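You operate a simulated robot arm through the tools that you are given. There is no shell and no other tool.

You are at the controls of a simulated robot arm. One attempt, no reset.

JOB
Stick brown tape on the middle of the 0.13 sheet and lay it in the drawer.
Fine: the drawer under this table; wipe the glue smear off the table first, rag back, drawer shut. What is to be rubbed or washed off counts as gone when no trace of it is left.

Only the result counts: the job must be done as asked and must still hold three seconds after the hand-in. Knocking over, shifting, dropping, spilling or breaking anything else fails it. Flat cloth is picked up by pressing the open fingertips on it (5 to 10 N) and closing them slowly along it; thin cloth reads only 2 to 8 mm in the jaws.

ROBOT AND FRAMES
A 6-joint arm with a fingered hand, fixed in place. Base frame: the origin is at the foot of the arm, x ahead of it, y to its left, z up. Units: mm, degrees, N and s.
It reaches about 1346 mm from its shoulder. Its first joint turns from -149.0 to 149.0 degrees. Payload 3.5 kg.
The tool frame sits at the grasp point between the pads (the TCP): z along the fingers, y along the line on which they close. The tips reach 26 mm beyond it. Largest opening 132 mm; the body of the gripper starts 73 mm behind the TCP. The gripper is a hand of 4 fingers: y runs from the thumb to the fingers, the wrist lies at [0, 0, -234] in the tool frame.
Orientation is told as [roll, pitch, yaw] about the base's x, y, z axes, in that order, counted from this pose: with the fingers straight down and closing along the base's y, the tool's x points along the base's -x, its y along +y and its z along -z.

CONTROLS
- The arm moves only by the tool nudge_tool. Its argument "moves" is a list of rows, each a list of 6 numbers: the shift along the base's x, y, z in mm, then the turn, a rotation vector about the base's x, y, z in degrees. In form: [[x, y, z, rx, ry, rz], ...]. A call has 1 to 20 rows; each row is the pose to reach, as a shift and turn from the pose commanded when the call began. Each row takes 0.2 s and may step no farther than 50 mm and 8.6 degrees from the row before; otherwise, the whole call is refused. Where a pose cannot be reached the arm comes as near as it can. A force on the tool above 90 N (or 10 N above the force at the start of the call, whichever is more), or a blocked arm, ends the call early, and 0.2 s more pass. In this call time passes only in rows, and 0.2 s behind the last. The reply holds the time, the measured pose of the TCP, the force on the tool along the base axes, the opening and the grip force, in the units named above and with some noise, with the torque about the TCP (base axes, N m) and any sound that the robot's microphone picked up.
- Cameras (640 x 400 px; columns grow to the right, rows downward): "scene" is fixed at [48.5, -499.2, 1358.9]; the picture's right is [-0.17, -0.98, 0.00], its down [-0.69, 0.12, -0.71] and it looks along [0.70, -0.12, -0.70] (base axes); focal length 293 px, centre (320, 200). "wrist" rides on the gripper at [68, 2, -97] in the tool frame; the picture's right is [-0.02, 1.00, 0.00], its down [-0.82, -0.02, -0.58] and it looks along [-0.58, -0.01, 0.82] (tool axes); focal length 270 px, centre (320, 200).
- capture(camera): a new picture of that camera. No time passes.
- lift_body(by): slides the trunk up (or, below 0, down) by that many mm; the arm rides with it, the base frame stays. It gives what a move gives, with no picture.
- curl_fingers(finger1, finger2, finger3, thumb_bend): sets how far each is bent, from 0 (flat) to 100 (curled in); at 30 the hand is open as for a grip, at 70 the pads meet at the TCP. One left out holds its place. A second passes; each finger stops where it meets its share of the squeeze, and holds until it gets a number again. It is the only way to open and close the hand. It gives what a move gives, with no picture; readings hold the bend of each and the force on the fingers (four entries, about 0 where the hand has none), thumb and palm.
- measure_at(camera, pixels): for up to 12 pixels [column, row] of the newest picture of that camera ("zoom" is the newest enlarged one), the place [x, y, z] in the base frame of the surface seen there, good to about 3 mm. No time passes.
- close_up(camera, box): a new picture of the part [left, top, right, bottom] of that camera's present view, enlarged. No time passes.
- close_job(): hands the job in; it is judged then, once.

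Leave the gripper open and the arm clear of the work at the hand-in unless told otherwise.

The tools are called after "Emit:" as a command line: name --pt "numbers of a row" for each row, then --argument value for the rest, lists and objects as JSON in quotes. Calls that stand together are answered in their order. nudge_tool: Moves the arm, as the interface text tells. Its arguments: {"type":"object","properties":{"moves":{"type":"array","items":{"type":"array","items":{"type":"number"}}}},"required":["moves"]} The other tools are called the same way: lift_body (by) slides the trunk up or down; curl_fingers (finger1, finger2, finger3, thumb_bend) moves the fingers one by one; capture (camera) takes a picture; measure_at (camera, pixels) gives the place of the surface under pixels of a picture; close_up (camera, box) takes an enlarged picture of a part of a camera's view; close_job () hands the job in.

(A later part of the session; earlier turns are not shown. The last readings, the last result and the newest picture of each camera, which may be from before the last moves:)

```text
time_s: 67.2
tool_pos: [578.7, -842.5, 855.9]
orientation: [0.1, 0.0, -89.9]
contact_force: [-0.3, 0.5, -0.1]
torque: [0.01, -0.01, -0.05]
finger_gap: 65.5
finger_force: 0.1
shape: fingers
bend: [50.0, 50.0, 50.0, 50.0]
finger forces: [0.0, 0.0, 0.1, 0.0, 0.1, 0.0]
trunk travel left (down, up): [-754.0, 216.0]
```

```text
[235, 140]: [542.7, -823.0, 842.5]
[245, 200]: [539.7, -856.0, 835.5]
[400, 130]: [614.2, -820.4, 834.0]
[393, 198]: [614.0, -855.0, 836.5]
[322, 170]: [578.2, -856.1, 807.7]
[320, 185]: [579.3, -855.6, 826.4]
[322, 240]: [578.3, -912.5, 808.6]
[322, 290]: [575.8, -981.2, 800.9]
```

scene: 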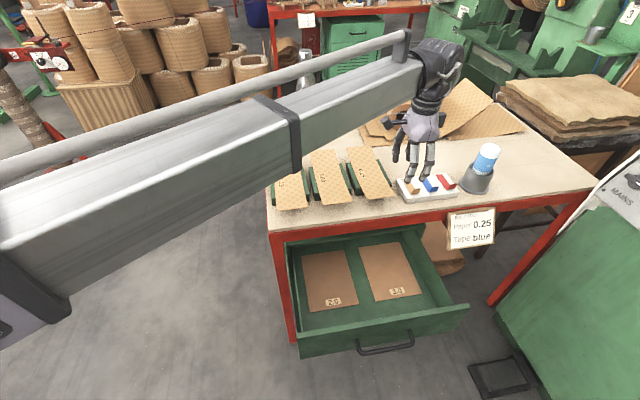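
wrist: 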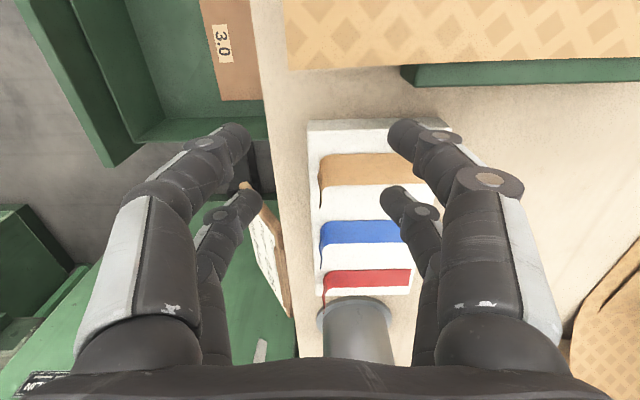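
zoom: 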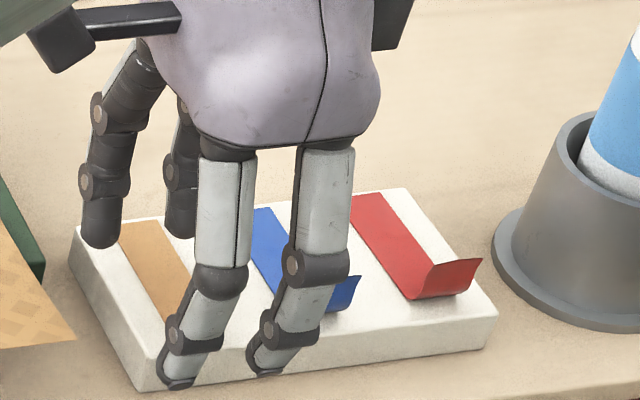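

The finger2/finger3 tips are at y≈−857, aligned with the tab and evenly on either side of x 578, at tip height 830. I lower 21 mm so the tips are at 809, beside the tab (803–826) and above the strip, then close only that pair slowly.

Emit:
lift_body --by -21

Emit:
curl_fingers --finger2 62 --finger3 62

Emit:
capture --camera "wrist"

Emit:
close_up --camera "scene" --box '[385, 145, 481, 205]'

```text
time_s: 67.9
tool_pos: [576.9, -842.0, 836.7]
orientation: [0.1, 0.0, -90.1]
contact_force: [-0.1, -3.4, 16.7]
torque: [-0.38, -0.73, -0.11]
finger_gap: 65.5
finger_force: 8.2
shape: fingers
bend: [50.0, 53.0, 50.0, 50.0]
finger forces: [0.1, 16.7, 0.0, 0.1, 0.1, 0.0]
trunk travel left (down, up): [-733.0, 237.0]
```

```text
time_s: 68.9
tool_pos: [579.2, -841.7, 835.8]
orientation: [0.1, 0.1, -89.9]
contact_force: [6.2, -1.0, 16.8]
torque: [-0.32, -0.89, 0.1]
finger_gap: 65.8
finger_force: 8.5
shape: fingers
bend: [50.0, 57.0, 62.0, 50.0]
finger forces: [0.0, 16.8, 0.1, 0.0, 0.0, 0.0]
trunk travel left (down, up): [-733.0, 237.0]
```

```text
taken
```

wrist: 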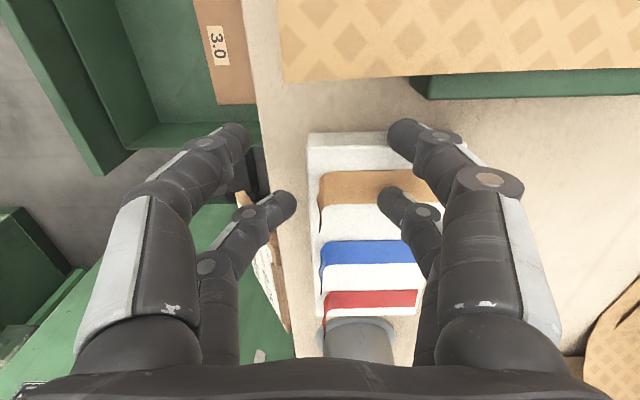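

```text
6.67 times, centred on (433, 175) of scene
```

zoom: 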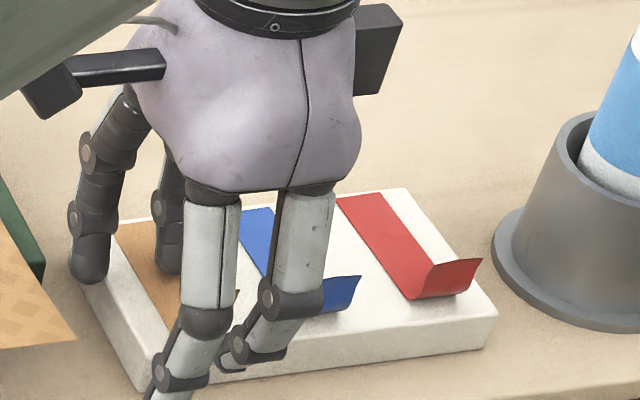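

Finger2 touched down on the strip earlier than expected (16.8 N), so the tips reach deeper at this bend. I raise a few mm right away to relieve it.

Emit:
lift_body --by 6

Emit:
capture --camera "wrist"

Emit:
close_up --camera "wrist" --box '[230, 120, 470, 270]'

Emit:
close_up --camera "scene" --box '[395, 165, 475, 215]'

```text
time_s: 69.5
tool_pos: [577.3, -842.9, 839.3]
orientation: [0.1, 0.0, -90.0]
contact_force: [0.4, 0.5, -0.3]
torque: [0.01, -0.01, -0.01]
finger_gap: 65.3
finger_force: 0.1
shape: fingers
bend: [50.0, 61.0, 62.0, 50.0]
finger forces: [0.0, 0.1, 0.1, 0.1, 0.0, 0.0]
trunk travel left (down, up): [-739.0, 231.0]
```

```text
taken
```

wrist: 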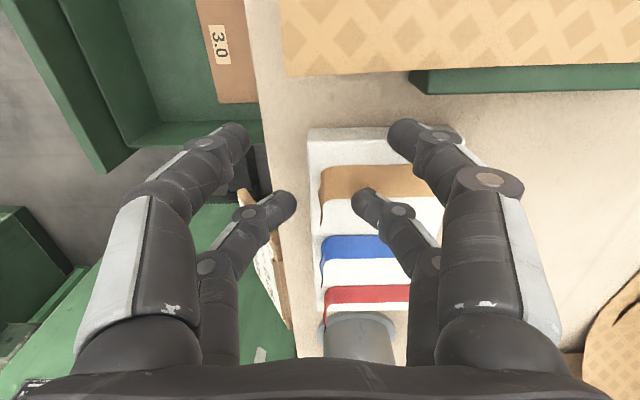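

```text
2.67 times, centred on (350, 195) of wrist
```

zoom: 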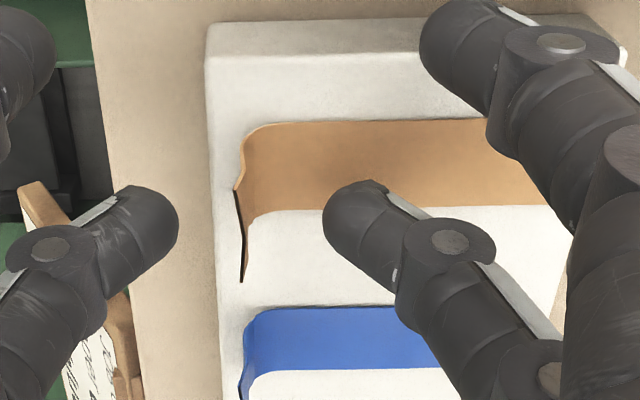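

```text
8.00 times, centred on (435, 190) of scene
```

zoom: 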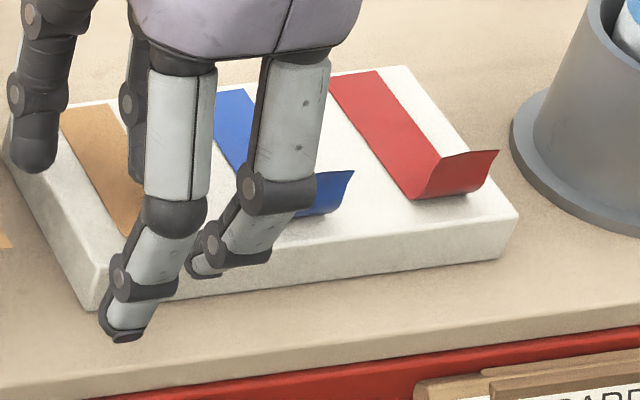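

The forces are back to zero. In the enlarged wrist view the tab (zoom 240, 190–280) stands between the finger3 tip (150,230) and the finger2 tip (345,225). I measure the tips against the tab before closing further.

Emit:
measure_at --camera "wrist" --pixels '[[288, 205], [290, 212], [360, 205], [358, 198], [365, 215], [318, 190], [320, 205], [320, 220], [320, 175], [325, 180]]'

Emit:
measure_at --camera "zoom" --pixels '[[205, 268], [205, 255], [125, 335], [135, 165], [92, 308], [517, 215], [230, 230]]'

```text
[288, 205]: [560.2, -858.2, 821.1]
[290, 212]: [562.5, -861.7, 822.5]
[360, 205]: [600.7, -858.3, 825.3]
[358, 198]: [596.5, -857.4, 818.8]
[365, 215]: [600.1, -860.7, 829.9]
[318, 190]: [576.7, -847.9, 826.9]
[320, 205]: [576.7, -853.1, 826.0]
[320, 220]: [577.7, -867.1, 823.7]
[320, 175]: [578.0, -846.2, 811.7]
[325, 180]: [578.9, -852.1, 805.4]
```

```text
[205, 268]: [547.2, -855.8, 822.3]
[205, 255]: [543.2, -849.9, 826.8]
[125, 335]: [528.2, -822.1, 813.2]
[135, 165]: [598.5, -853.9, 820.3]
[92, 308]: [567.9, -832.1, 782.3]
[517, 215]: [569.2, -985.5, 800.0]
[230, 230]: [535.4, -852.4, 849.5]
```

The tab (x≈577, y −847 to −867, top z≈826) is centred between the two tips with about 12 mm of overlap and no contact. I close only finger2 and finger3 slowly onto it.

Emit:
curl_fingers --finger2 67 --finger3 67

Emit:
close_up --camera "wrist" --box '[230, 120, 470, 270]'

Emit:
curl_fingers --finger2 71 --finger3 71

Emit:
close_up --camera "wrist" --box '[230, 120, 470, 270]'

```text
time_s: 70.5
tool_pos: [577.3, -842.6, 840.8]
orientation: [0.1, 0.0, -89.9]
contact_force: [0.4, -0.8, -0.3]
torque: [0.01, 0.02, 0.03]
finger_gap: 65.3
finger_force: 0.1
shape: fingers
bend: [50.0, 67.0, 67.0, 50.0]
finger forces: [0.0, 0.0, 0.1, 0.0, 0.1, 0.1]
trunk travel left (down, up): [-739.0, 231.0]
```

```text
2.67 times, centred on (350, 195) of wrist
```

zoom: 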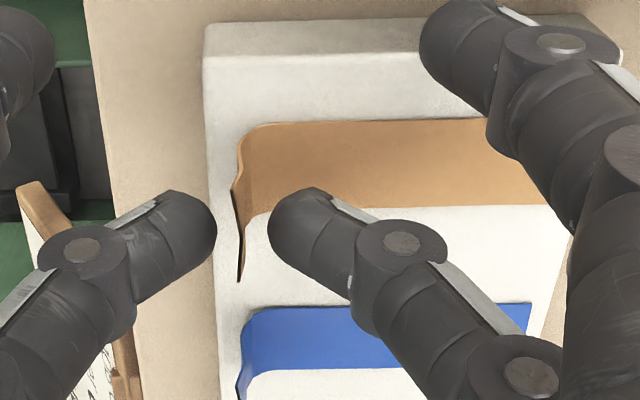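

```text
time_s: 71.5
tool_pos: [577.6, -843.3, 840.1]
orientation: [0.1, 0.1, -89.9]
contact_force: [-0.2, -0.3, 0.2]
torque: [-0.02, 0.0, -0.01]
finger_gap: 65.6
finger_force: 1.4
shape: fingers
bend: [50.0, 70.0, 70.0, 50.0]
finger forces: [0.0, 1.2, 1.2, 0.0, 0.0, 0.0]
trunk travel left (down, up): [-739.0, 231.0]
```

```text
2.67 times, centred on (350, 195) of wrist
```

zoom: 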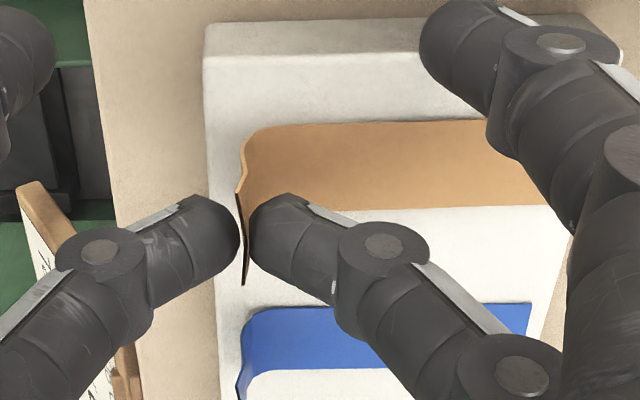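

The tab is pinched between finger2 and finger3 at 1.2 N each. I squeeze a little more for a secure hold.

Emit:
curl_fingers --finger2 76 --finger3 76

Emit:
close_up --camera "wrist" --box '[230, 120, 470, 270]'

```text
time_s: 72.5
tool_pos: [578.3, -843.7, 840.4]
orientation: [0.1, 0.1, -89.9]
contact_force: [0.4, 0.1, 0.4]
torque: [0.0, 0.03, 0.01]
finger_gap: 65.8
finger_force: 6.8
shape: fingers
bend: [50.0, 74.0, 74.0, 50.0]
finger forces: [0.1, 6.1, 6.2, 0.0, 0.0, 0.0]
trunk travel left (down, up): [-739.0, 231.0]
```

```text
2.67 times, centred on (350, 195) of wrist
```

zoom: 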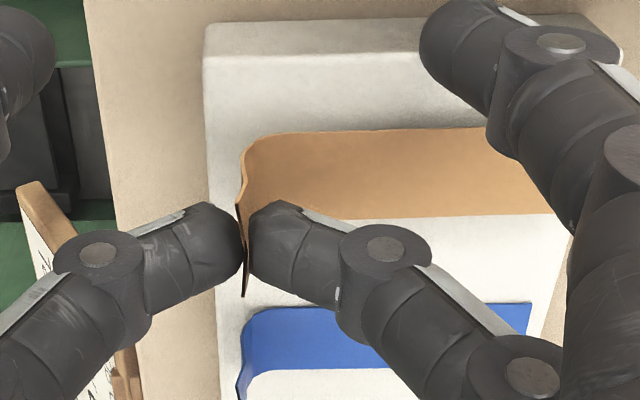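

The pinch holds at 6 N and the strip seems to have started coming free (zoom rows 130–218). I lift slowly by 10 mm and look.

Emit:
lift_body --by 10

Emit:
close_up --camera "wrist" --box '[230, 120, 470, 270]'

Emit:
close_up --camera "scene" --box '[385, 145, 481, 205]'

```text
time_s: 73.0
tool_pos: [578.3, -842.9, 849.2]
orientation: [0.1, 0.1, -89.9]
contact_force: [0.2, -0.1, -0.6]
torque: [0.02, -0.02, -0.01]
finger_gap: 65.4
finger_force: 6.7
shape: fingers
bend: [50.0, 74.0, 74.0, 50.0]
finger forces: [0.0, 6.2, 6.1, 0.0, 0.0, 0.0]
trunk travel left (down, up): [-749.0, 221.0]
```

```text
2.67 times, centred on (350, 195) of wrist
```

zoom: 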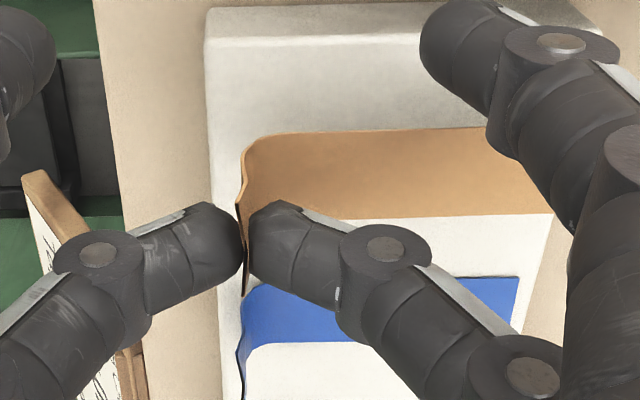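

```text
6.67 times, centred on (433, 175) of scene
```

zoom: 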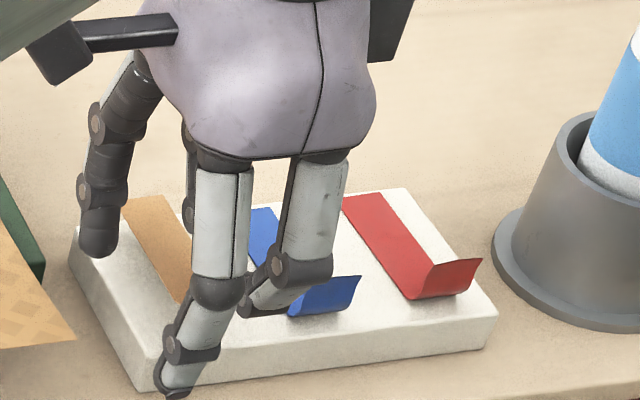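

The brown strip came up with the hand, level and firmly held, while the block and the other tapes stayed put. I lift another 70 mm to clear everything and measure where the strip sits relative to the hand.

Emit:
lift_body --by 70

Emit:
close_up --camera "wrist" --box '[230, 100, 470, 250]'

Emit:
measure_at --camera "zoom" --pixels '[[265, 195], [480, 185], [270, 260], [400, 265], [545, 262], [242, 240], [245, 300], [330, 220], [420, 220], [500, 240], [245, 215]]'

Emit:
close_up --camera "scene" --box '[385, 125, 481, 205]'

```text
time_s: 74.1
tool_pos: [578.0, -842.9, 919.8]
orientation: [0.2, 0.1, -89.9]
contact_force: [1.0, -1.2, -0.4]
torque: [0.05, -0.01, 0.0]
finger_gap: 65.4
finger_force: 5.9
shape: fingers
bend: [50.0, 74.0, 74.0, 50.0]
finger forces: [0.0, 6.2, 6.2, 0.0, 0.0, 0.1]
trunk travel left (down, up): [-819.0, 151.0]
```

```text
2.67 times, centred on (350, 175) of wrist
```

zoom: 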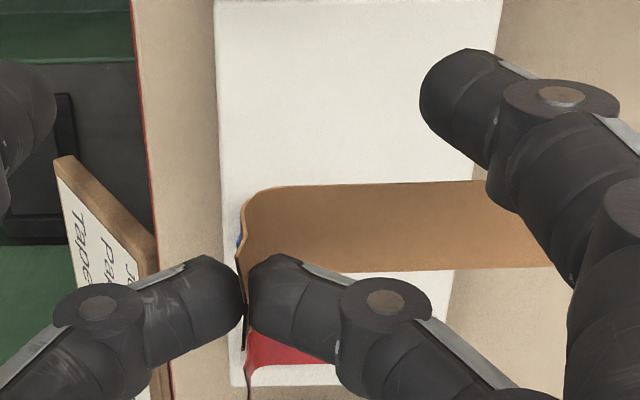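

```text
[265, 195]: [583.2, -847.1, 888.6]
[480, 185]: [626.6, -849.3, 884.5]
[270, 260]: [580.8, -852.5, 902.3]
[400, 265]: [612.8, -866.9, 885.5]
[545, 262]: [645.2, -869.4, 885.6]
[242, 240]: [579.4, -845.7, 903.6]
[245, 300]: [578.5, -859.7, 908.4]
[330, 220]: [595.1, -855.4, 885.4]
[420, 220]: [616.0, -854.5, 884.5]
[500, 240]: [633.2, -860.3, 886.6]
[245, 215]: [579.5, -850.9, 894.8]
```

```text
5.00 times, centred on (433, 165) of scene
```

zoom: 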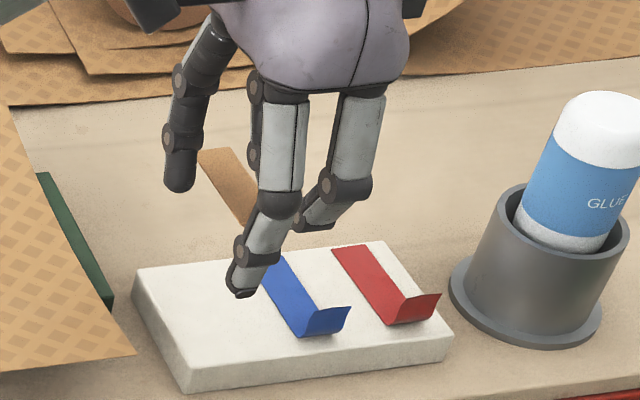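

The strip is held with its centre at (+39, −15, −35) from the TCP, flat and along x. For the middle of the 0.13 sheet (684.7, −520.5) the TCP must go to (645.7, −505.2). I open the unused finger1/thumb pair wider to keep it clear, then travel at z 920.

Emit:
curl_fingers --finger1 20 --thumb_bend 20

Emit:
nudge_tool --pt "8 42 0 0 0 0" --pt "17 85 0 0 0 0" --pt "25 128 0 0 0 0" --pt "34 171 0 0 0 0" --pt "42 214 0 0 0 0" --pt "51 257 0 0 0 0" --pt "59 300 0 0 0 0" --pt "67.7 337.7 0 0 0 0"

Emit:
capture --camera "wrist"

Emit:
capture --camera "scene"

```text
time_s: 75.1
tool_pos: [578.2, -843.3, 920.5]
orientation: [0.1, 0.1, -89.9]
contact_force: [0.1, -0.3, -0.6]
torque: [-0.01, 0.01, 0.04]
finger_gap: 153.3
finger_force: 5.5
shape: fingers
bend: [20.0, 74.0, 74.0, 20.0]
finger forces: [0.0, 6.2, 6.2, 0.0, 0.0, 0.0]
trunk travel left (down, up): [-819.0, 151.0]
```

```text
time_s: 76.9
tool_pos: [645.3, -504.6, 919.6]
orientation: [0.1, 0.1, -90.0]
contact_force: [0.4, 0.4, 0.0]
torque: [-0.01, 0.02, 0.01]
finger_gap: 153.1
finger_force: 6.7
shape: fingers
bend: [20.0, 74.0, 74.0, 20.0]
finger forces: [0.0, 6.1, 6.1, 0.0, 0.1, 0.1]
trunk travel left (down, up): [-819.0, 151.0]
```

```text
taken
```

wrist: 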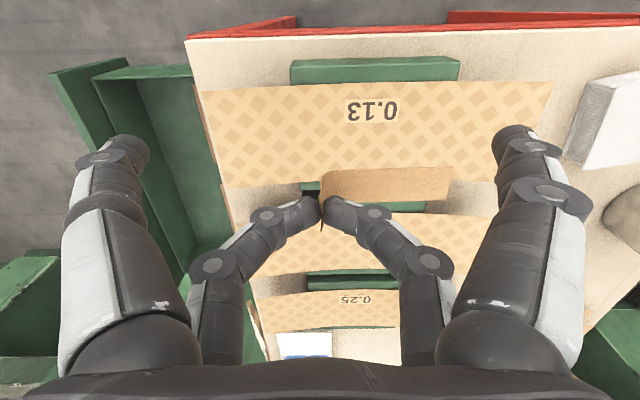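

```text
taken
```

scene: 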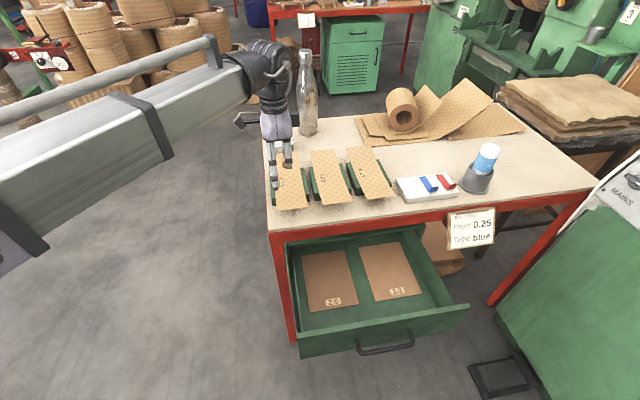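

The hand is above the 0.13 sheet with the strip at (322–452, 168–205) in the wrist picture. I measure sheet corners and strip corners again for exact centring.

Emit:
measure_at --camera "wrist" --pixels '[[200, 94], [551, 84], [228, 184], [492, 179], [328, 172], [450, 168], [448, 198], [370, 203], [390, 185], [372, 110], [300, 130], [400, 150]]'

Emit:
close_up --camera "scene" --box '[245, 120, 341, 220]'

```text
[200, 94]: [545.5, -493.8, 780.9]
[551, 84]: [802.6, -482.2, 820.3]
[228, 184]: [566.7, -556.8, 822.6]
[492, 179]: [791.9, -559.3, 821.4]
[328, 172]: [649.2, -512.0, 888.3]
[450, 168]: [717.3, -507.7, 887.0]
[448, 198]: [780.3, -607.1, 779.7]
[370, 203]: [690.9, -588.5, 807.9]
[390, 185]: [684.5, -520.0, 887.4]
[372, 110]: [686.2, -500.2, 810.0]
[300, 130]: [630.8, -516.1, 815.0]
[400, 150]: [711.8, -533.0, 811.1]
```

```text
4.00 times, centred on (293, 170) of scene
```

zoom: 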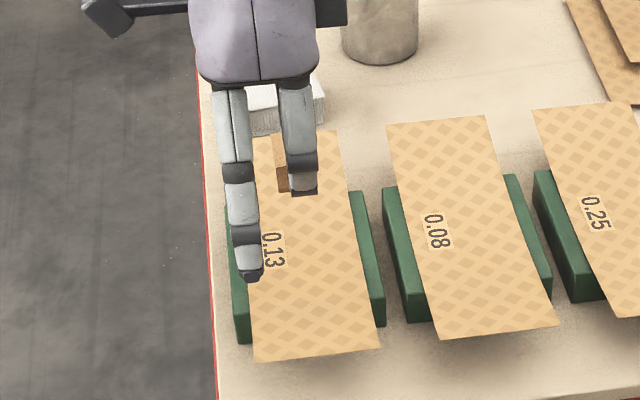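

The strip's centre is at (684.5, −519.5), matching the sheet's middle. Before lowering I check how low the spread thumb and finger1 hang, because the sheet's curled ends stand at z≈822.

Emit:
measure_at --camera "wrist" --pixels '[[125, 145], [140, 145], [145, 160], [130, 165], [505, 135], [500, 145], [510, 155], [310, 205], [335, 210]]'

Emit:
measure_at --camera "zoom" --pixels '[[250, 275], [250, 265], [305, 190], [303, 183], [282, 180], [240, 235]]'

```text
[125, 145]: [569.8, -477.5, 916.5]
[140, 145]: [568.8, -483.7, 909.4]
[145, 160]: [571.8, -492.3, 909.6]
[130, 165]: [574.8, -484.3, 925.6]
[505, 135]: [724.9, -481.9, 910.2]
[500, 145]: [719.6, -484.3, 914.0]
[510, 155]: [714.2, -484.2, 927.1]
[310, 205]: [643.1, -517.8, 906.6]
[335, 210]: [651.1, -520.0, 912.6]
```

```text
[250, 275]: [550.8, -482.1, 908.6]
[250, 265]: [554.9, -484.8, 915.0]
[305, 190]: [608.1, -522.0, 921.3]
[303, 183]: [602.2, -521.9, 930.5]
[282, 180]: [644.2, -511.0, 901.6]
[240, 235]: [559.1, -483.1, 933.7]
```

The spread thumb and finger1 tips reach only about 14 mm below the TCP, so they stay about 10 mm above the curled ends. I lower 68 mm, which brings the strip a few mm above the sheet.

Emit:
lift_body --by -68

Emit:
close_up --camera "wrist" --box '[180, 60, 580, 310]'

Emit:
measure_at --camera "zoom" --pixels '[[245, 185], [425, 175], [340, 200], [400, 220], [240, 110], [420, 110], [340, 120], [300, 240]]'

```text
time_s: 78.0
tool_pos: [645.7, -504.6, 851.6]
orientation: [0.1, 0.1, -89.8]
contact_force: [-0.3, 0.3, -0.1]
torque: [0.05, 0.01, 0.01]
finger_gap: 153.4
finger_force: 5.6
shape: fingers
bend: [20.0, 74.0, 74.0, 20.0]
finger forces: [0.0, 6.1, 6.1, 0.0, 0.0, 0.0]
trunk travel left (down, up): [-751.0, 219.0]
```

```text
1.60 times, centred on (380, 185) of wrist
```

zoom: 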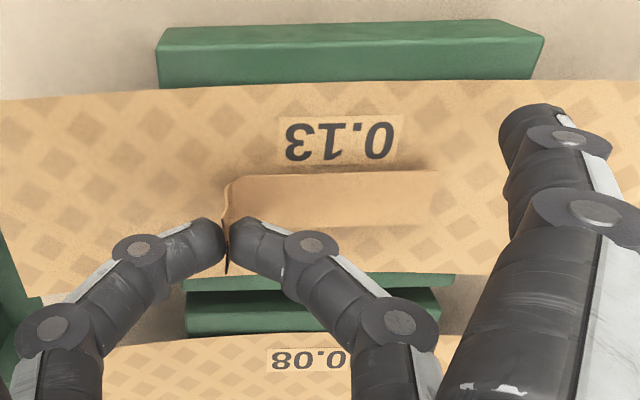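

```text
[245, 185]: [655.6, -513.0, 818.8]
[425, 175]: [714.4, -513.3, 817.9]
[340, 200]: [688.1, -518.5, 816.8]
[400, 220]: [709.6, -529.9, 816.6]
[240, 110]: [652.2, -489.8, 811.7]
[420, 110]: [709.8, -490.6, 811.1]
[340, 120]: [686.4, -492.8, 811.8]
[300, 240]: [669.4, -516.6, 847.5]
```

The strip is 5–6 mm above the sheet, just below the printed number, and centred. I lower in small steps until it touches.

Emit:
lift_body --by -4

Emit:
lift_body --by -2

Emit:
close_up --camera "scene" --box '[260, 140, 340, 220]'

```text
time_s: 78.5
tool_pos: [645.5, -505.6, 848.2]
orientation: [0.2, 0.1, -89.9]
contact_force: [0.3, -0.9, 0.3]
torque: [0.0, 0.02, -0.02]
finger_gap: 153.5
finger_force: 6.5
shape: fingers
bend: [20.0, 74.0, 74.0, 20.0]
finger forces: [0.0, 6.1, 6.2, 0.1, 0.2, 0.0]
trunk travel left (down, up): [-747.0, 223.0]
```

```text
time_s: 79.0
tool_pos: [645.8, -504.7, 846.0]
orientation: [0.2, 0.1, -90.0]
contact_force: [0.0, 0.3, 1.3]
torque: [-0.01, -0.02, 0.0]
finger_gap: 153.4
finger_force: 6.1
shape: fingers
bend: [20.0, 74.0, 74.0, 20.0]
finger forces: [0.0, 6.2, 6.6, 0.0, 0.0, 0.0]
trunk travel left (down, up): [-745.0, 225.0]
```

```text
5.00 times, centred on (300, 180) of scene
```

zoom: 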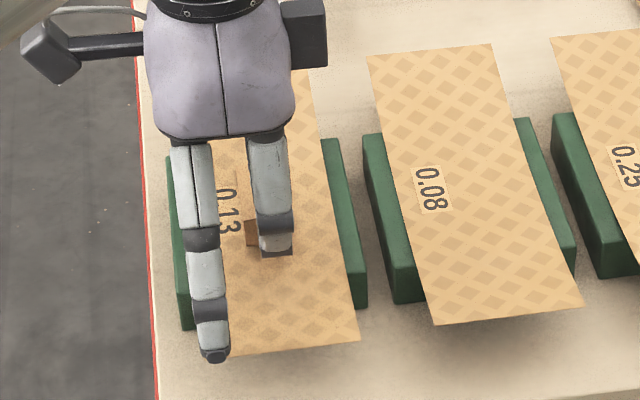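

Contact begins (1.3 N upward). I press a little more, in 1 mm steps, so the adhesive takes.

Emit:
lift_body --by -1

Emit:
lift_body --by -1

Emit:
close_up --camera "wrist" --box '[180, 60, 580, 310]'

```text
time_s: 79.5
tool_pos: [645.0, -505.0, 845.6]
orientation: [0.2, 0.1, -89.9]
contact_force: [-0.8, -0.4, 1.1]
torque: [-0.04, -0.05, -0.04]
finger_gap: 153.2
finger_force: 6.4
shape: fingers
bend: [20.0, 74.0, 74.0, 20.0]
finger forces: [0.0, 6.1, 6.9, 0.0, 0.0, 0.1]
trunk travel left (down, up): [-744.0, 226.0]
```

```text
time_s: 80.1
tool_pos: [646.0, -504.5, 844.7]
orientation: [0.1, 0.0, -89.8]
contact_force: [-0.4, -0.5, 4.9]
torque: [-0.13, 0.01, 0.02]
finger_gap: 153.5
finger_force: 8.0
shape: fingers
bend: [20.0, 74.0, 74.0, 20.0]
finger forces: [0.0, 7.2, 7.5, 0.0, 0.0, 0.0]
trunk travel left (down, up): [-743.0, 227.0]
```

```text
1.60 times, centred on (380, 185) of wrist
```

zoom: 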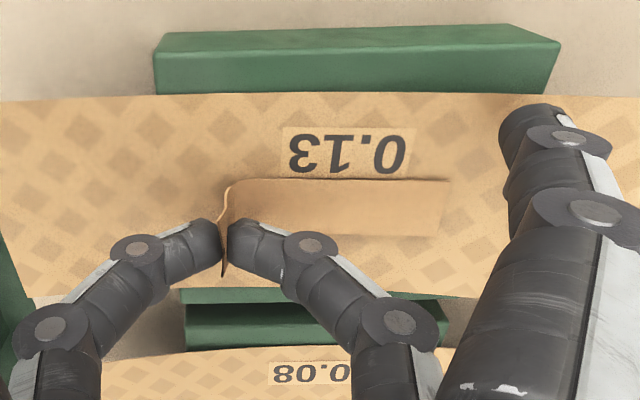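

The strip lies flat on the sheet with 4.9 N on it. I press one more millimetre, then let go of the tab by opening the pair slightly.

Emit:
lift_body --by -1

Emit:
curl_fingers --finger2 69 --finger3 69

Emit:
close_up --camera "wrist" --box '[180, 60, 580, 310]'

```text
time_s: 80.6
tool_pos: [645.3, -504.6, 844.0]
orientation: [0.1, 0.0, -89.8]
contact_force: [0.2, 0.2, 8.7]
torque: [-0.14, -0.01, -0.01]
finger_gap: 153.4
finger_force: 8.2
shape: fingers
bend: [20.0, 75.0, 74.0, 20.0]
finger forces: [0.1, 8.2, 8.2, 0.0, 0.0, 0.1]
trunk travel left (down, up): [-742.0, 228.0]
```

```text
time_s: 81.6
tool_pos: [645.9, -505.3, 842.7]
orientation: [0.1, 0.1, -89.8]
contact_force: [-0.1, -0.4, 0.0]
torque: [0.03, 0.02, -0.01]
finger_gap: 153.3
finger_force: 0.4
shape: fingers
bend: [20.0, 69.0, 69.0, 20.0]
finger forces: [0.1, 0.2, 0.1, 0.0, 0.1, 0.0]
trunk travel left (down, up): [-742.0, 228.0]
```

```text
1.60 times, centred on (380, 185) of wrist
```

zoom: 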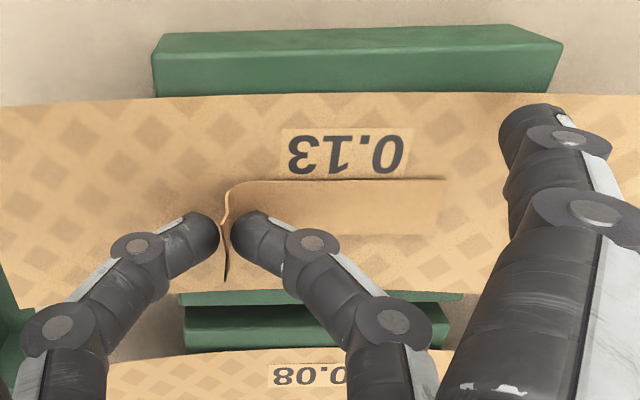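

The tab is released and the strip lies on the sheet. I open the pair a bit more and rise to inspect.

Emit:
curl_fingers --finger2 60 --finger3 60

Emit:
lift_body --by 50

Emit:
close_up --camera "wrist" --box '[180, 60, 580, 310]'

Emit:
measure_at --camera "zoom" --pixels '[[250, 172], [415, 168], [410, 205], [300, 205], [330, 190], [238, 190], [10, 90], [15, 200]]'

```text
time_s: 82.6
tool_pos: [644.5, -504.0, 843.9]
orientation: [0.1, 0.2, -90.0]
contact_force: [-2.5, -0.7, 9.9]
torque: [-0.21, 0.02, -0.06]
finger_gap: 153.7
finger_force: 5.2
shape: fingers
bend: [20.0, 67.0, 60.0, 20.0]
finger forces: [0.0, 8.0, 2.6, 0.0, 0.0, 0.0]
trunk travel left (down, up): [-742.0, 228.0]
```

```text
time_s: 83.5
tool_pos: [645.0, -504.6, 893.5]
orientation: [0.1, 0.1, -89.9]
contact_force: [0.4, 0.3, 0.9]
torque: [0.0, 0.01, 0.02]
finger_gap: 153.3
finger_force: 0.1
shape: fingers
bend: [20.0, 60.0, 60.0, 20.0]
finger forces: [0.0, 0.1, 0.1, 0.0, 0.0, 0.0]
trunk travel left (down, up): [-792.0, 178.0]
```

```text
1.60 times, centred on (380, 185) of wrist
```

zoom: 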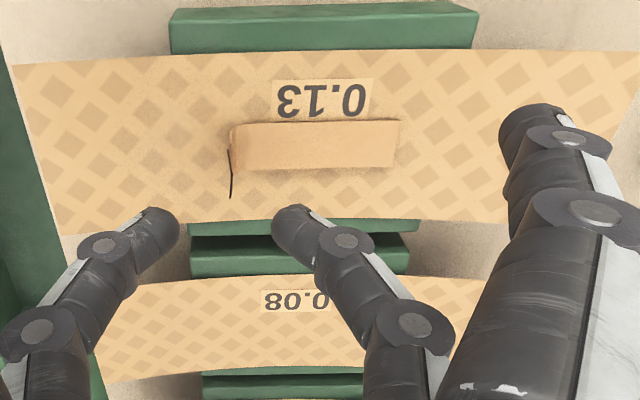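

```text
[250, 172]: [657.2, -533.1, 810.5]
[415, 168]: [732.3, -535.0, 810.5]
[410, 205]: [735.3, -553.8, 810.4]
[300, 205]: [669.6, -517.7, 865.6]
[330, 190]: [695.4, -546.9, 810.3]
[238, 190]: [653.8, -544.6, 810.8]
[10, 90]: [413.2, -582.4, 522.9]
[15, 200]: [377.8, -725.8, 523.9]
```

The brown strip stays on the sheet (zoom 232–400, rows 125–168). I measure the strip and sheet corners to check the centring and that nothing shifted.

Emit:
measure_at --camera "zoom" --pixels '[[240, 130], [398, 123], [393, 163], [242, 168], [315, 145], [15, 70], [60, 230], [500, 217], [180, 45], [470, 40], [235, 160]]'

Emit:
capture --camera "scene"

Emit:
close_up --camera "scene" --box '[255, 130, 351, 220]'

```text
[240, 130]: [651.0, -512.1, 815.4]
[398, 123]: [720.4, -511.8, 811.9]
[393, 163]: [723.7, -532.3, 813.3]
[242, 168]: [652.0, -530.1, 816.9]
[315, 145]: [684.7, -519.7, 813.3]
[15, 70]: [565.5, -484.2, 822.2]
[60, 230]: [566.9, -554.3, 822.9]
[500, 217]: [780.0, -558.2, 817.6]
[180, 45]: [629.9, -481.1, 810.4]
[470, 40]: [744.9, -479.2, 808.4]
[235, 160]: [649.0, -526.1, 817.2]
```

```text
taken
```

scene: 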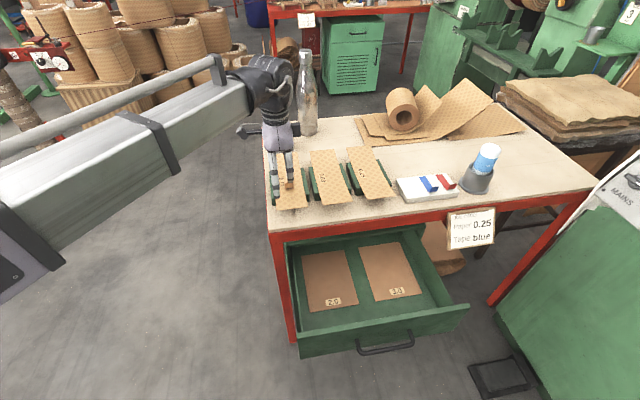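

```text
4.44 times, centred on (303, 175) of scene
```

zoom: 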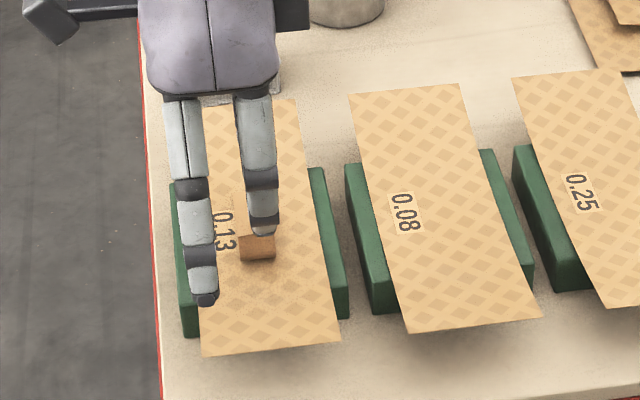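

The strip's centre is at (686.5, −521) on a sheet centred at (685, −520.5), so it is in the middle. To make sure it adheres along its length, I bring the pair's tips together and press gently on the strip near x 700.

Emit:
curl_fingers --finger2 70 --finger3 70

Emit:
nudge_tool --pt "28 0 0 0 0 0" --pt "57 0 0 0 0 0"

Emit:
lift_body --by -43

Emit:
close_up --camera "wrist" --box '[180, 60, 580, 310]'

```text
time_s: 84.5
tool_pos: [645.6, -505.1, 892.3]
orientation: [0.1, 0.1, -89.9]
contact_force: [0.2, -0.7, -0.7]
torque: [0.0, 0.01, 0.01]
finger_gap: 153.3
finger_force: 0.0
shape: fingers
bend: [20.0, 70.0, 70.0, 20.0]
finger forces: [0.1, 0.0, 0.0, 0.0, 0.0, 0.1]
trunk travel left (down, up): [-792.0, 178.0]
```

```text
time_s: 85.1
tool_pos: [703.1, -505.3, 892.9]
orientation: [0.1, 0.2, -90.0]
contact_force: [1.0, -0.5, 0.6]
torque: [-0.01, 0.0, -0.04]
finger_gap: 153.3
finger_force: 0.1
shape: fingers
bend: [20.0, 70.0, 70.0, 20.0]
finger forces: [0.0, 0.1, 0.0, 0.1, 0.0, 0.0]
trunk travel left (down, up): [-792.0, 178.0]
```

```text
time_s: 86.0
tool_pos: [702.4, -504.2, 848.8]
orientation: [0.1, 0.1, -89.9]
contact_force: [-0.3, -0.6, 1.0]
torque: [0.0, 0.01, 0.0]
finger_gap: 153.6
finger_force: 0.1
shape: fingers
bend: [20.0, 70.0, 70.0, 20.0]
finger forces: [0.1, 0.1, 0.0, 0.0, 0.0, 0.0]
trunk travel left (down, up): [-749.0, 221.0]
```

```text
1.60 times, centred on (380, 185) of wrist
```

zoom: 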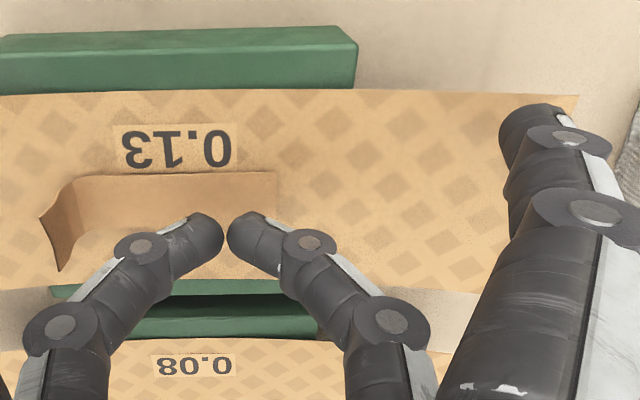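

The closed tips are just above the strip near its far half. I press down in small steps.

Emit:
lift_body --by -3

Emit:
lift_body --by -2

Emit:
lift_body --by -2

```text
time_s: 86.5
tool_pos: [702.9, -504.1, 846.2]
orientation: [0.0, 0.0, -89.9]
contact_force: [-0.6, 0.1, -0.6]
torque: [-0.02, 0.01, 0.01]
finger_gap: 153.6
finger_force: 0.1
shape: fingers
bend: [20.0, 70.0, 70.0, 20.0]
finger forces: [0.1, 0.0, 0.0, 0.0, 0.0, 0.0]
trunk travel left (down, up): [-746.0, 224.0]
```

```text
time_s: 87.0
tool_pos: [703.5, -504.5, 846.4]
orientation: [0.2, 0.1, -89.9]
contact_force: [-1.0, 0.3, 0.6]
torque: [0.01, 0.02, -0.01]
finger_gap: 153.6
finger_force: 0.1
shape: fingers
bend: [20.0, 70.0, 70.0, 20.0]
finger forces: [0.0, 0.0, 0.0, 0.1, 0.1, 0.0]
trunk travel left (down, up): [-744.0, 226.0]
```

```text
time_s: 87.5
tool_pos: [702.9, -503.6, 843.2]
orientation: [0.1, 0.1, -90.0]
contact_force: [-0.5, 0.4, 0.0]
torque: [0.0, 0.0, 0.02]
finger_gap: 153.5
finger_force: 0.1
shape: fingers
bend: [20.0, 70.0, 70.0, 20.0]
finger forces: [0.0, 0.0, 0.1, 0.0, 0.0, 0.1]
trunk travel left (down, up): [-742.0, 228.0]
```

No contact yet at TCP 843. I continue down in small steps.

Emit:
lift_body --by -2

Emit:
lift_body --by -1.5

Emit:
close_up --camera "wrist" --box '[180, 60, 580, 310]'

```text
time_s: 88.0
tool_pos: [703.1, -504.7, 842.2]
orientation: [0.1, -0.1, -90.0]
contact_force: [-0.1, 0.1, 8.6]
torque: [-0.2, 0.0, 0.02]
finger_gap: 153.8
finger_force: 4.1
shape: fingers
bend: [20.0, 70.0, 70.0, 20.0]
finger forces: [0.0, 4.4, 4.1, 0.0, 0.0, 0.0]
trunk travel left (down, up): [-740.0, 230.0]
```

```text
time_s: 88.5
tool_pos: [703.0, -503.9, 841.3]
orientation: [0.4, 0.0, -89.9]
contact_force: [1.3, -2.3, 20.3]
torque: [-0.41, -0.04, -0.02]
finger_gap: 153.6
finger_force: 10.1
shape: fingers
bend: [20.0, 71.0, 71.0, 20.0]
finger forces: [0.1, 11.5, 9.0, 0.0, 0.1, 0.0]
trunk travel left (down, up): [-738.0, 232.0]
```

```text
1.60 times, centred on (380, 185) of wrist
```

zoom: 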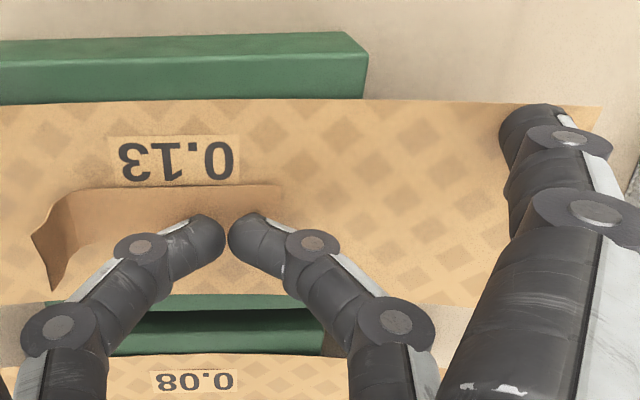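

The strip is pressed on firmly (20 N over the cradle). I lift off, open the hand and turn it to yaw 0 above the near end of the sheet, where it overhangs the cradle (x 565–624).

Emit:
lift_body --by 70

Emit:
curl_fingers --finger1 38 --finger2 38 --finger3 38 --thumb_bend 38

Emit:
capture --camera "wrist"

Emit:
close_up --camera "wrist" --box '[120, 40, 520, 290]'

Emit:
measure_at --camera "wrist" --pixels '[[250, 125], [325, 120], [325, 145], [255, 150], [290, 135], [240, 140]]'

```text
time_s: 89.6
tool_pos: [703.0, -503.7, 908.7]
orientation: [0.2, 0.1, -90.1]
contact_force: [0.6, 0.3, -0.1]
torque: [0.01, 0.06, -0.01]
finger_gap: 153.9
finger_force: 0.1
shape: fingers
bend: [20.0, 70.0, 70.0, 20.0]
finger forces: [0.0, 0.1, 0.0, 0.1, 0.0, 0.1]
trunk travel left (down, up): [-808.0, 162.0]
```

```text
time_s: 90.6
tool_pos: [702.9, -504.1, 909.5]
orientation: [0.0, 0.2, -90.1]
contact_force: [-1.1, -0.7, 0.4]
torque: [-0.05, 0.0, 0.04]
finger_gap: 107.4
finger_force: 0.1
shape: fingers
bend: [38.0, 38.0, 38.0, 38.0]
finger forces: [0.0, 0.0, 0.0, 0.1, 0.0, 0.0]
trunk travel left (down, up): [-808.0, 162.0]
```

```text
taken
```

wrist: 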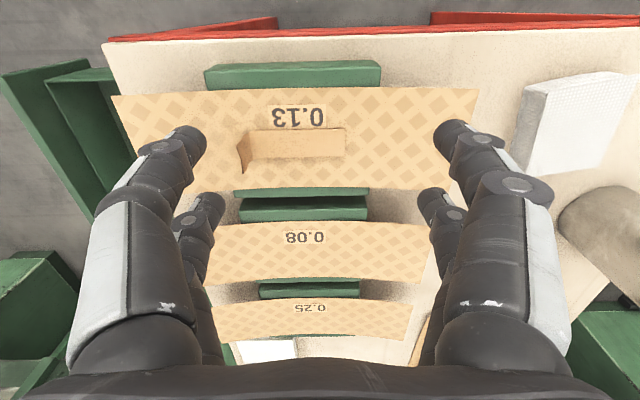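

```text
1.60 times, centred on (320, 165) of wrist
```

zoom: 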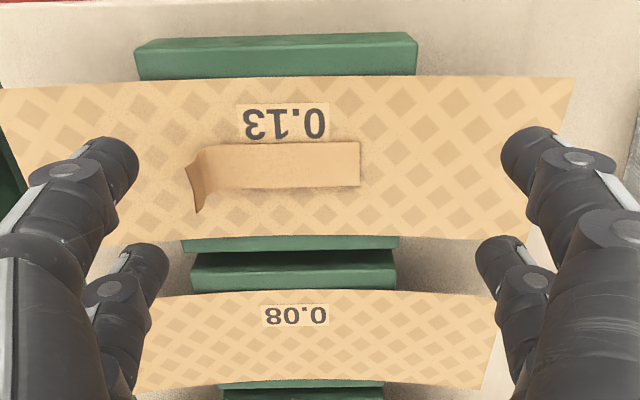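

```text
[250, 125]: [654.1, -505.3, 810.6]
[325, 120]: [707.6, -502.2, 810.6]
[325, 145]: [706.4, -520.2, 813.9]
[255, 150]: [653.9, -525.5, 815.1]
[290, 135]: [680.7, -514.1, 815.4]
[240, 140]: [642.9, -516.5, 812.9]
```

The tape sits neatly in the middle of the sheet. I now rotate the hand by +90° about z while moving to (592, −520).

Emit:
nudge_tool --pt "-10 -1.5 0 0 0 8.2" --pt "-20 -3 0 0 0 16.4" --pt "-30 -4.5 0 0 0 24.6" --pt "-40 -6 0 0 0 32.8" --pt "-50 -7.5 0 0 0 41" --pt "-60 -9 0 0 0 49.2" --pt "-70 -10.5 0 0 0 57.4" --pt "-80 -12 0 0 0 65.6" --pt "-90 -13.5 0 0 0 73.8" --pt "-100 -15 0 0 0 82" --pt "-111 -16 0 0 0 90"

Emit:
capture --camera "wrist"

Emit:
capture --camera "scene"

```text
time_s: 93.0
tool_pos: [592.8, -519.9, 910.6]
orientation: [0.1, 0.1, 0.1]
contact_force: [0.3, 0.1, 0.5]
torque: [0.0, 0.01, 0.0]
finger_gap: 107.2
finger_force: 0.0
shape: fingers
bend: [38.0, 38.0, 38.0, 38.0]
finger forces: [0.1, 0.0, 0.0, 0.1, 0.0, 0.0]
trunk travel left (down, up): [-808.0, 162.0]
```

```text
taken
```

wrist: 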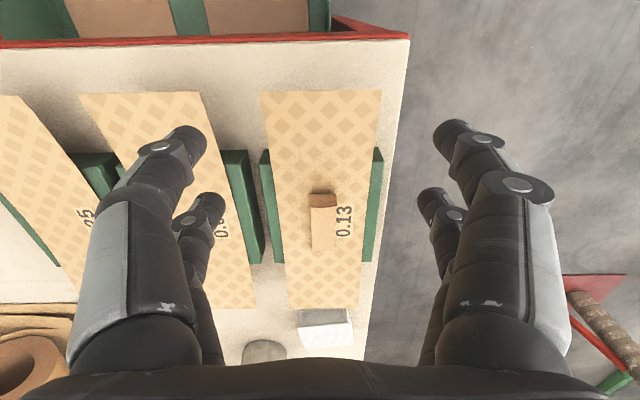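

```text
taken
```

scene: 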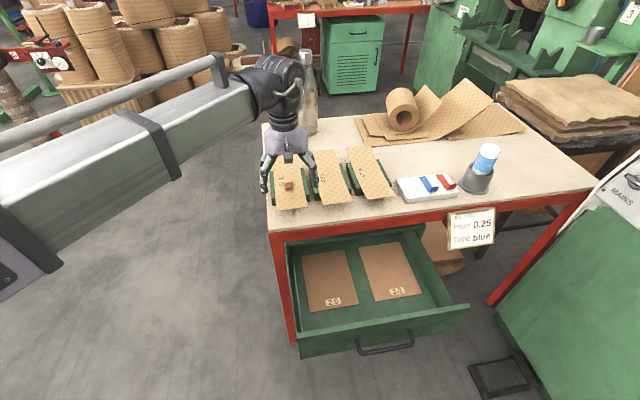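

The hand is over the sheet's near end, with the taped sheet at (260–380, 90–308) in the wrist picture. I measure the sheet edges, the cradle front and the neighbouring sheet to be sure the digits fit.

Emit:
measure_at --camera "wrist" --pixels '[[264, 95], [379, 95], [273, 150], [378, 148], [200, 97], [210, 140], [263, 152], [380, 150], [245, 155], [262, 258], [359, 304], [290, 305]]'

Emit:
measure_at --camera "wrist" --pixels '[[200, 145], [215, 205], [445, 140], [430, 205], [320, 130], [321, 92], [320, 205], [332, 200], [312, 245], [335, 245]]'

```text
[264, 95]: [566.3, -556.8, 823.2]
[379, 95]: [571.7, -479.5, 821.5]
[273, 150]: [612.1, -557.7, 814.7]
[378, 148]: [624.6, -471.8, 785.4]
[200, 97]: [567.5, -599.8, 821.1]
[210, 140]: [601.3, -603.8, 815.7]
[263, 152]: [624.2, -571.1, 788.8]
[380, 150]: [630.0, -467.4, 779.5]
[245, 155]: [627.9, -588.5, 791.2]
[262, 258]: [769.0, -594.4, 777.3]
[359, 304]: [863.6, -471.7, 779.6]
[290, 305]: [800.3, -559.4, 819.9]
```

```text
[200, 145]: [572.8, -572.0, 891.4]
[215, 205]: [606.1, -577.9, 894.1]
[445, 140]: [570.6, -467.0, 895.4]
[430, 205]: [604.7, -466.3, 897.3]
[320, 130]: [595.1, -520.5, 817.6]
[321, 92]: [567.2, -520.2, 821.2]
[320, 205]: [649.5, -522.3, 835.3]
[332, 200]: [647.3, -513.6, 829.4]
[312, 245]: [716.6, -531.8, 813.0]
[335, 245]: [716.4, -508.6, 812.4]
```

The neighbouring 0.08 sheet's edge is at y≈−600 and ours at −559, leaving a 41 mm gap for the thumb-side digits. The cradle starts at x≈624. I narrow the hand to about a 97 mm gap, move to x 589 and lower to just above sheet height.

Emit:
curl_fingers --finger1 41 --finger2 41 --finger3 41 --thumb_bend 41

Emit:
nudge_tool --pt "-3.8 0.4 0 0 0 0"

Emit:
lift_body --by -50

Emit:
capture --camera "wrist"

Emit:
close_up --camera "scene" --box '[250, 150, 346, 225]'

```text
time_s: 94.0
tool_pos: [591.7, -521.3, 909.7]
orientation: [0.1, 0.0, 0.1]
contact_force: [0.3, 0.2, -0.3]
torque: [0.04, -0.02, -0.02]
finger_gap: 97.4
finger_force: 0.1
shape: fingers
bend: [41.0, 41.0, 41.0, 41.0]
finger forces: [0.1, 0.0, 0.0, 0.1, 0.0, 0.0]
trunk travel left (down, up): [-808.0, 162.0]
```

```text
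time_s: 94.4
tool_pos: [588.9, -518.9, 909.0]
orientation: [0.1, 0.2, 0.1]
contact_force: [-1.0, -0.6, 0.4]
torque: [0.0, -0.01, 0.0]
finger_gap: 97.2
finger_force: 0.1
shape: fingers
bend: [41.0, 41.0, 41.0, 41.0]
finger forces: [0.1, 0.0, 0.0, 0.0, 0.0, 0.1]
trunk travel left (down, up): [-808.0, 162.0]
```

```text
time_s: 95.3
tool_pos: [588.1, -520.2, 860.0]
orientation: [0.1, 0.2, 0.1]
contact_force: [-0.6, 1.1, -0.1]
torque: [-0.01, 0.0, -0.01]
finger_gap: 97.2
finger_force: 0.1
shape: fingers
bend: [41.0, 41.0, 41.0, 41.0]
finger forces: [0.0, 0.1, 0.1, 0.0, 0.0, 0.0]
trunk travel left (down, up): [-758.0, 212.0]
```

```text
taken
```

wrist: 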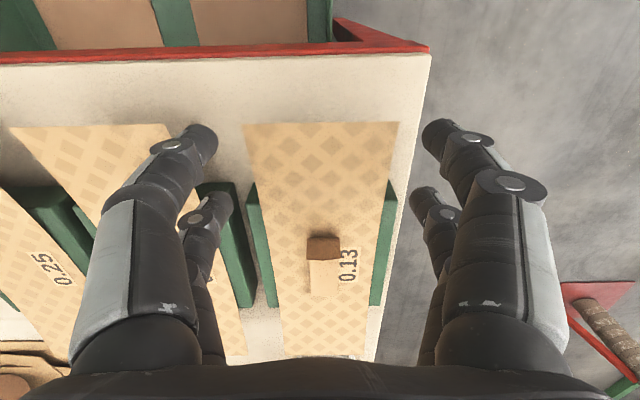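

```text
5.33 times, centred on (298, 188) of scene
```

zoom: 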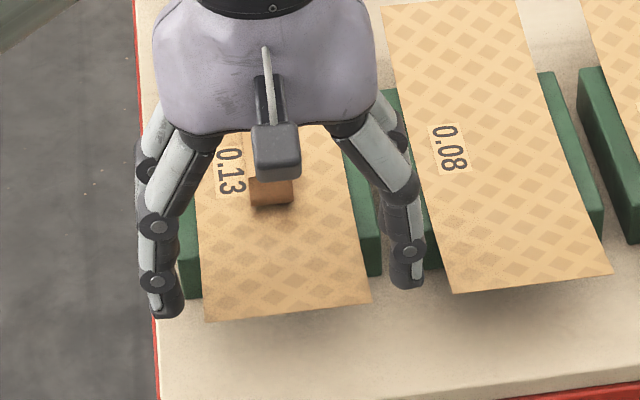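

The sheet is centred between the digits (image 243–400) and the left digit has room to the 0.08 sheet's corner (170,125). I lower 22 mm so the tips end just below the sheet's edge height.

Emit:
lift_body --by -22

Emit:
capture --camera "wrist"

Emit:
close_up --camera "scene" --box '[250, 150, 346, 225]'

Emit:
measure_at --camera "zoom" --pixels '[[170, 335], [160, 310], [400, 305], [410, 280], [205, 318], [370, 302], [452, 292], [180, 345]]'

```text
time_s: 96.0
tool_pos: [587.4, -519.7, 836.8]
orientation: [0.1, 0.1, 0.1]
contact_force: [-0.5, 0.1, -0.6]
torque: [-0.04, 0.01, -0.01]
finger_gap: 97.4
finger_force: 0.1
shape: fingers
bend: [41.0, 41.0, 41.0, 41.0]
finger forces: [0.0, 0.0, 0.1, 0.0, 0.0, 0.0]
trunk travel left (down, up): [-736.0, 234.0]
```

```text
taken
```

wrist: 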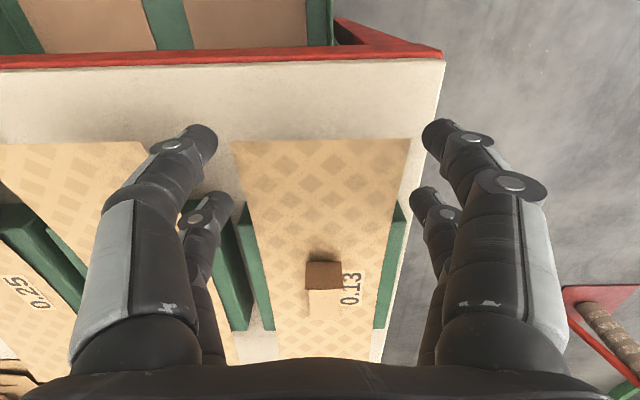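

```text
5.33 times, centred on (298, 188) of scene
```

zoom: 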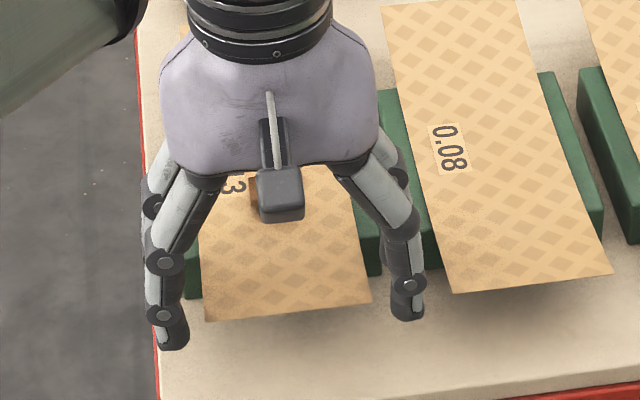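

```text
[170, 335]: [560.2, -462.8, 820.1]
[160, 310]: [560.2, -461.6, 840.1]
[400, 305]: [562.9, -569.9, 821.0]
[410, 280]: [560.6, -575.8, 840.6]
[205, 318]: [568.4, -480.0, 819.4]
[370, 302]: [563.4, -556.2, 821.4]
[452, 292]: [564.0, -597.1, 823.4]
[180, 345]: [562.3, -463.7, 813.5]
```

No contact, and the tips end about 10 mm below the sheet's edge at the near pair. I lower 4 mm more for a better overlap and close slowly.

Emit:
lift_body --by -4

Emit:
curl_fingers --finger1 45 --finger2 45 --finger3 45 --thumb_bend 45

Emit:
capture --camera "wrist"

```text
time_s: 96.5
tool_pos: [587.2, -519.3, 833.7]
orientation: [0.0, 0.2, 0.2]
contact_force: [0.6, 0.3, 0.1]
torque: [0.0, 0.0, 0.02]
finger_gap: 97.0
finger_force: 0.0
shape: fingers
bend: [41.0, 41.0, 41.0, 41.0]
finger forces: [0.0, 0.0, 0.1, 0.1, 0.0, 0.0]
trunk travel left (down, up): [-732.0, 238.0]
```

```text
time_s: 97.5
tool_pos: [588.7, -518.8, 833.4]
orientation: [0.1, 0.1, 0.0]
contact_force: [0.1, -0.6, -0.1]
torque: [-0.04, 0.0, 0.02]
finger_gap: 83.7
finger_force: 0.1
shape: fingers
bend: [45.0, 45.0, 45.0, 45.0]
finger forces: [0.0, 0.1, 0.0, 0.1, 0.0, 0.0]
trunk travel left (down, up): [-732.0, 238.0]
```

```text
taken
```

wrist: 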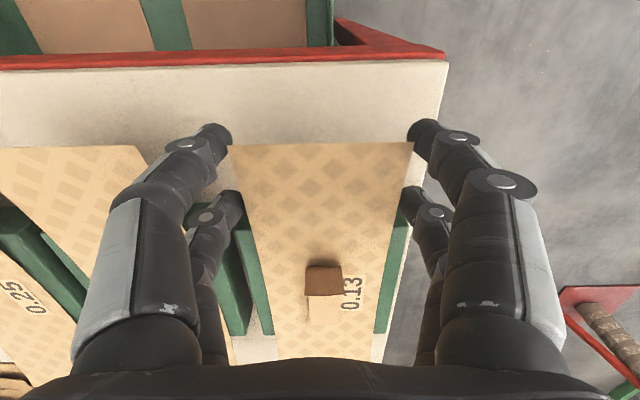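

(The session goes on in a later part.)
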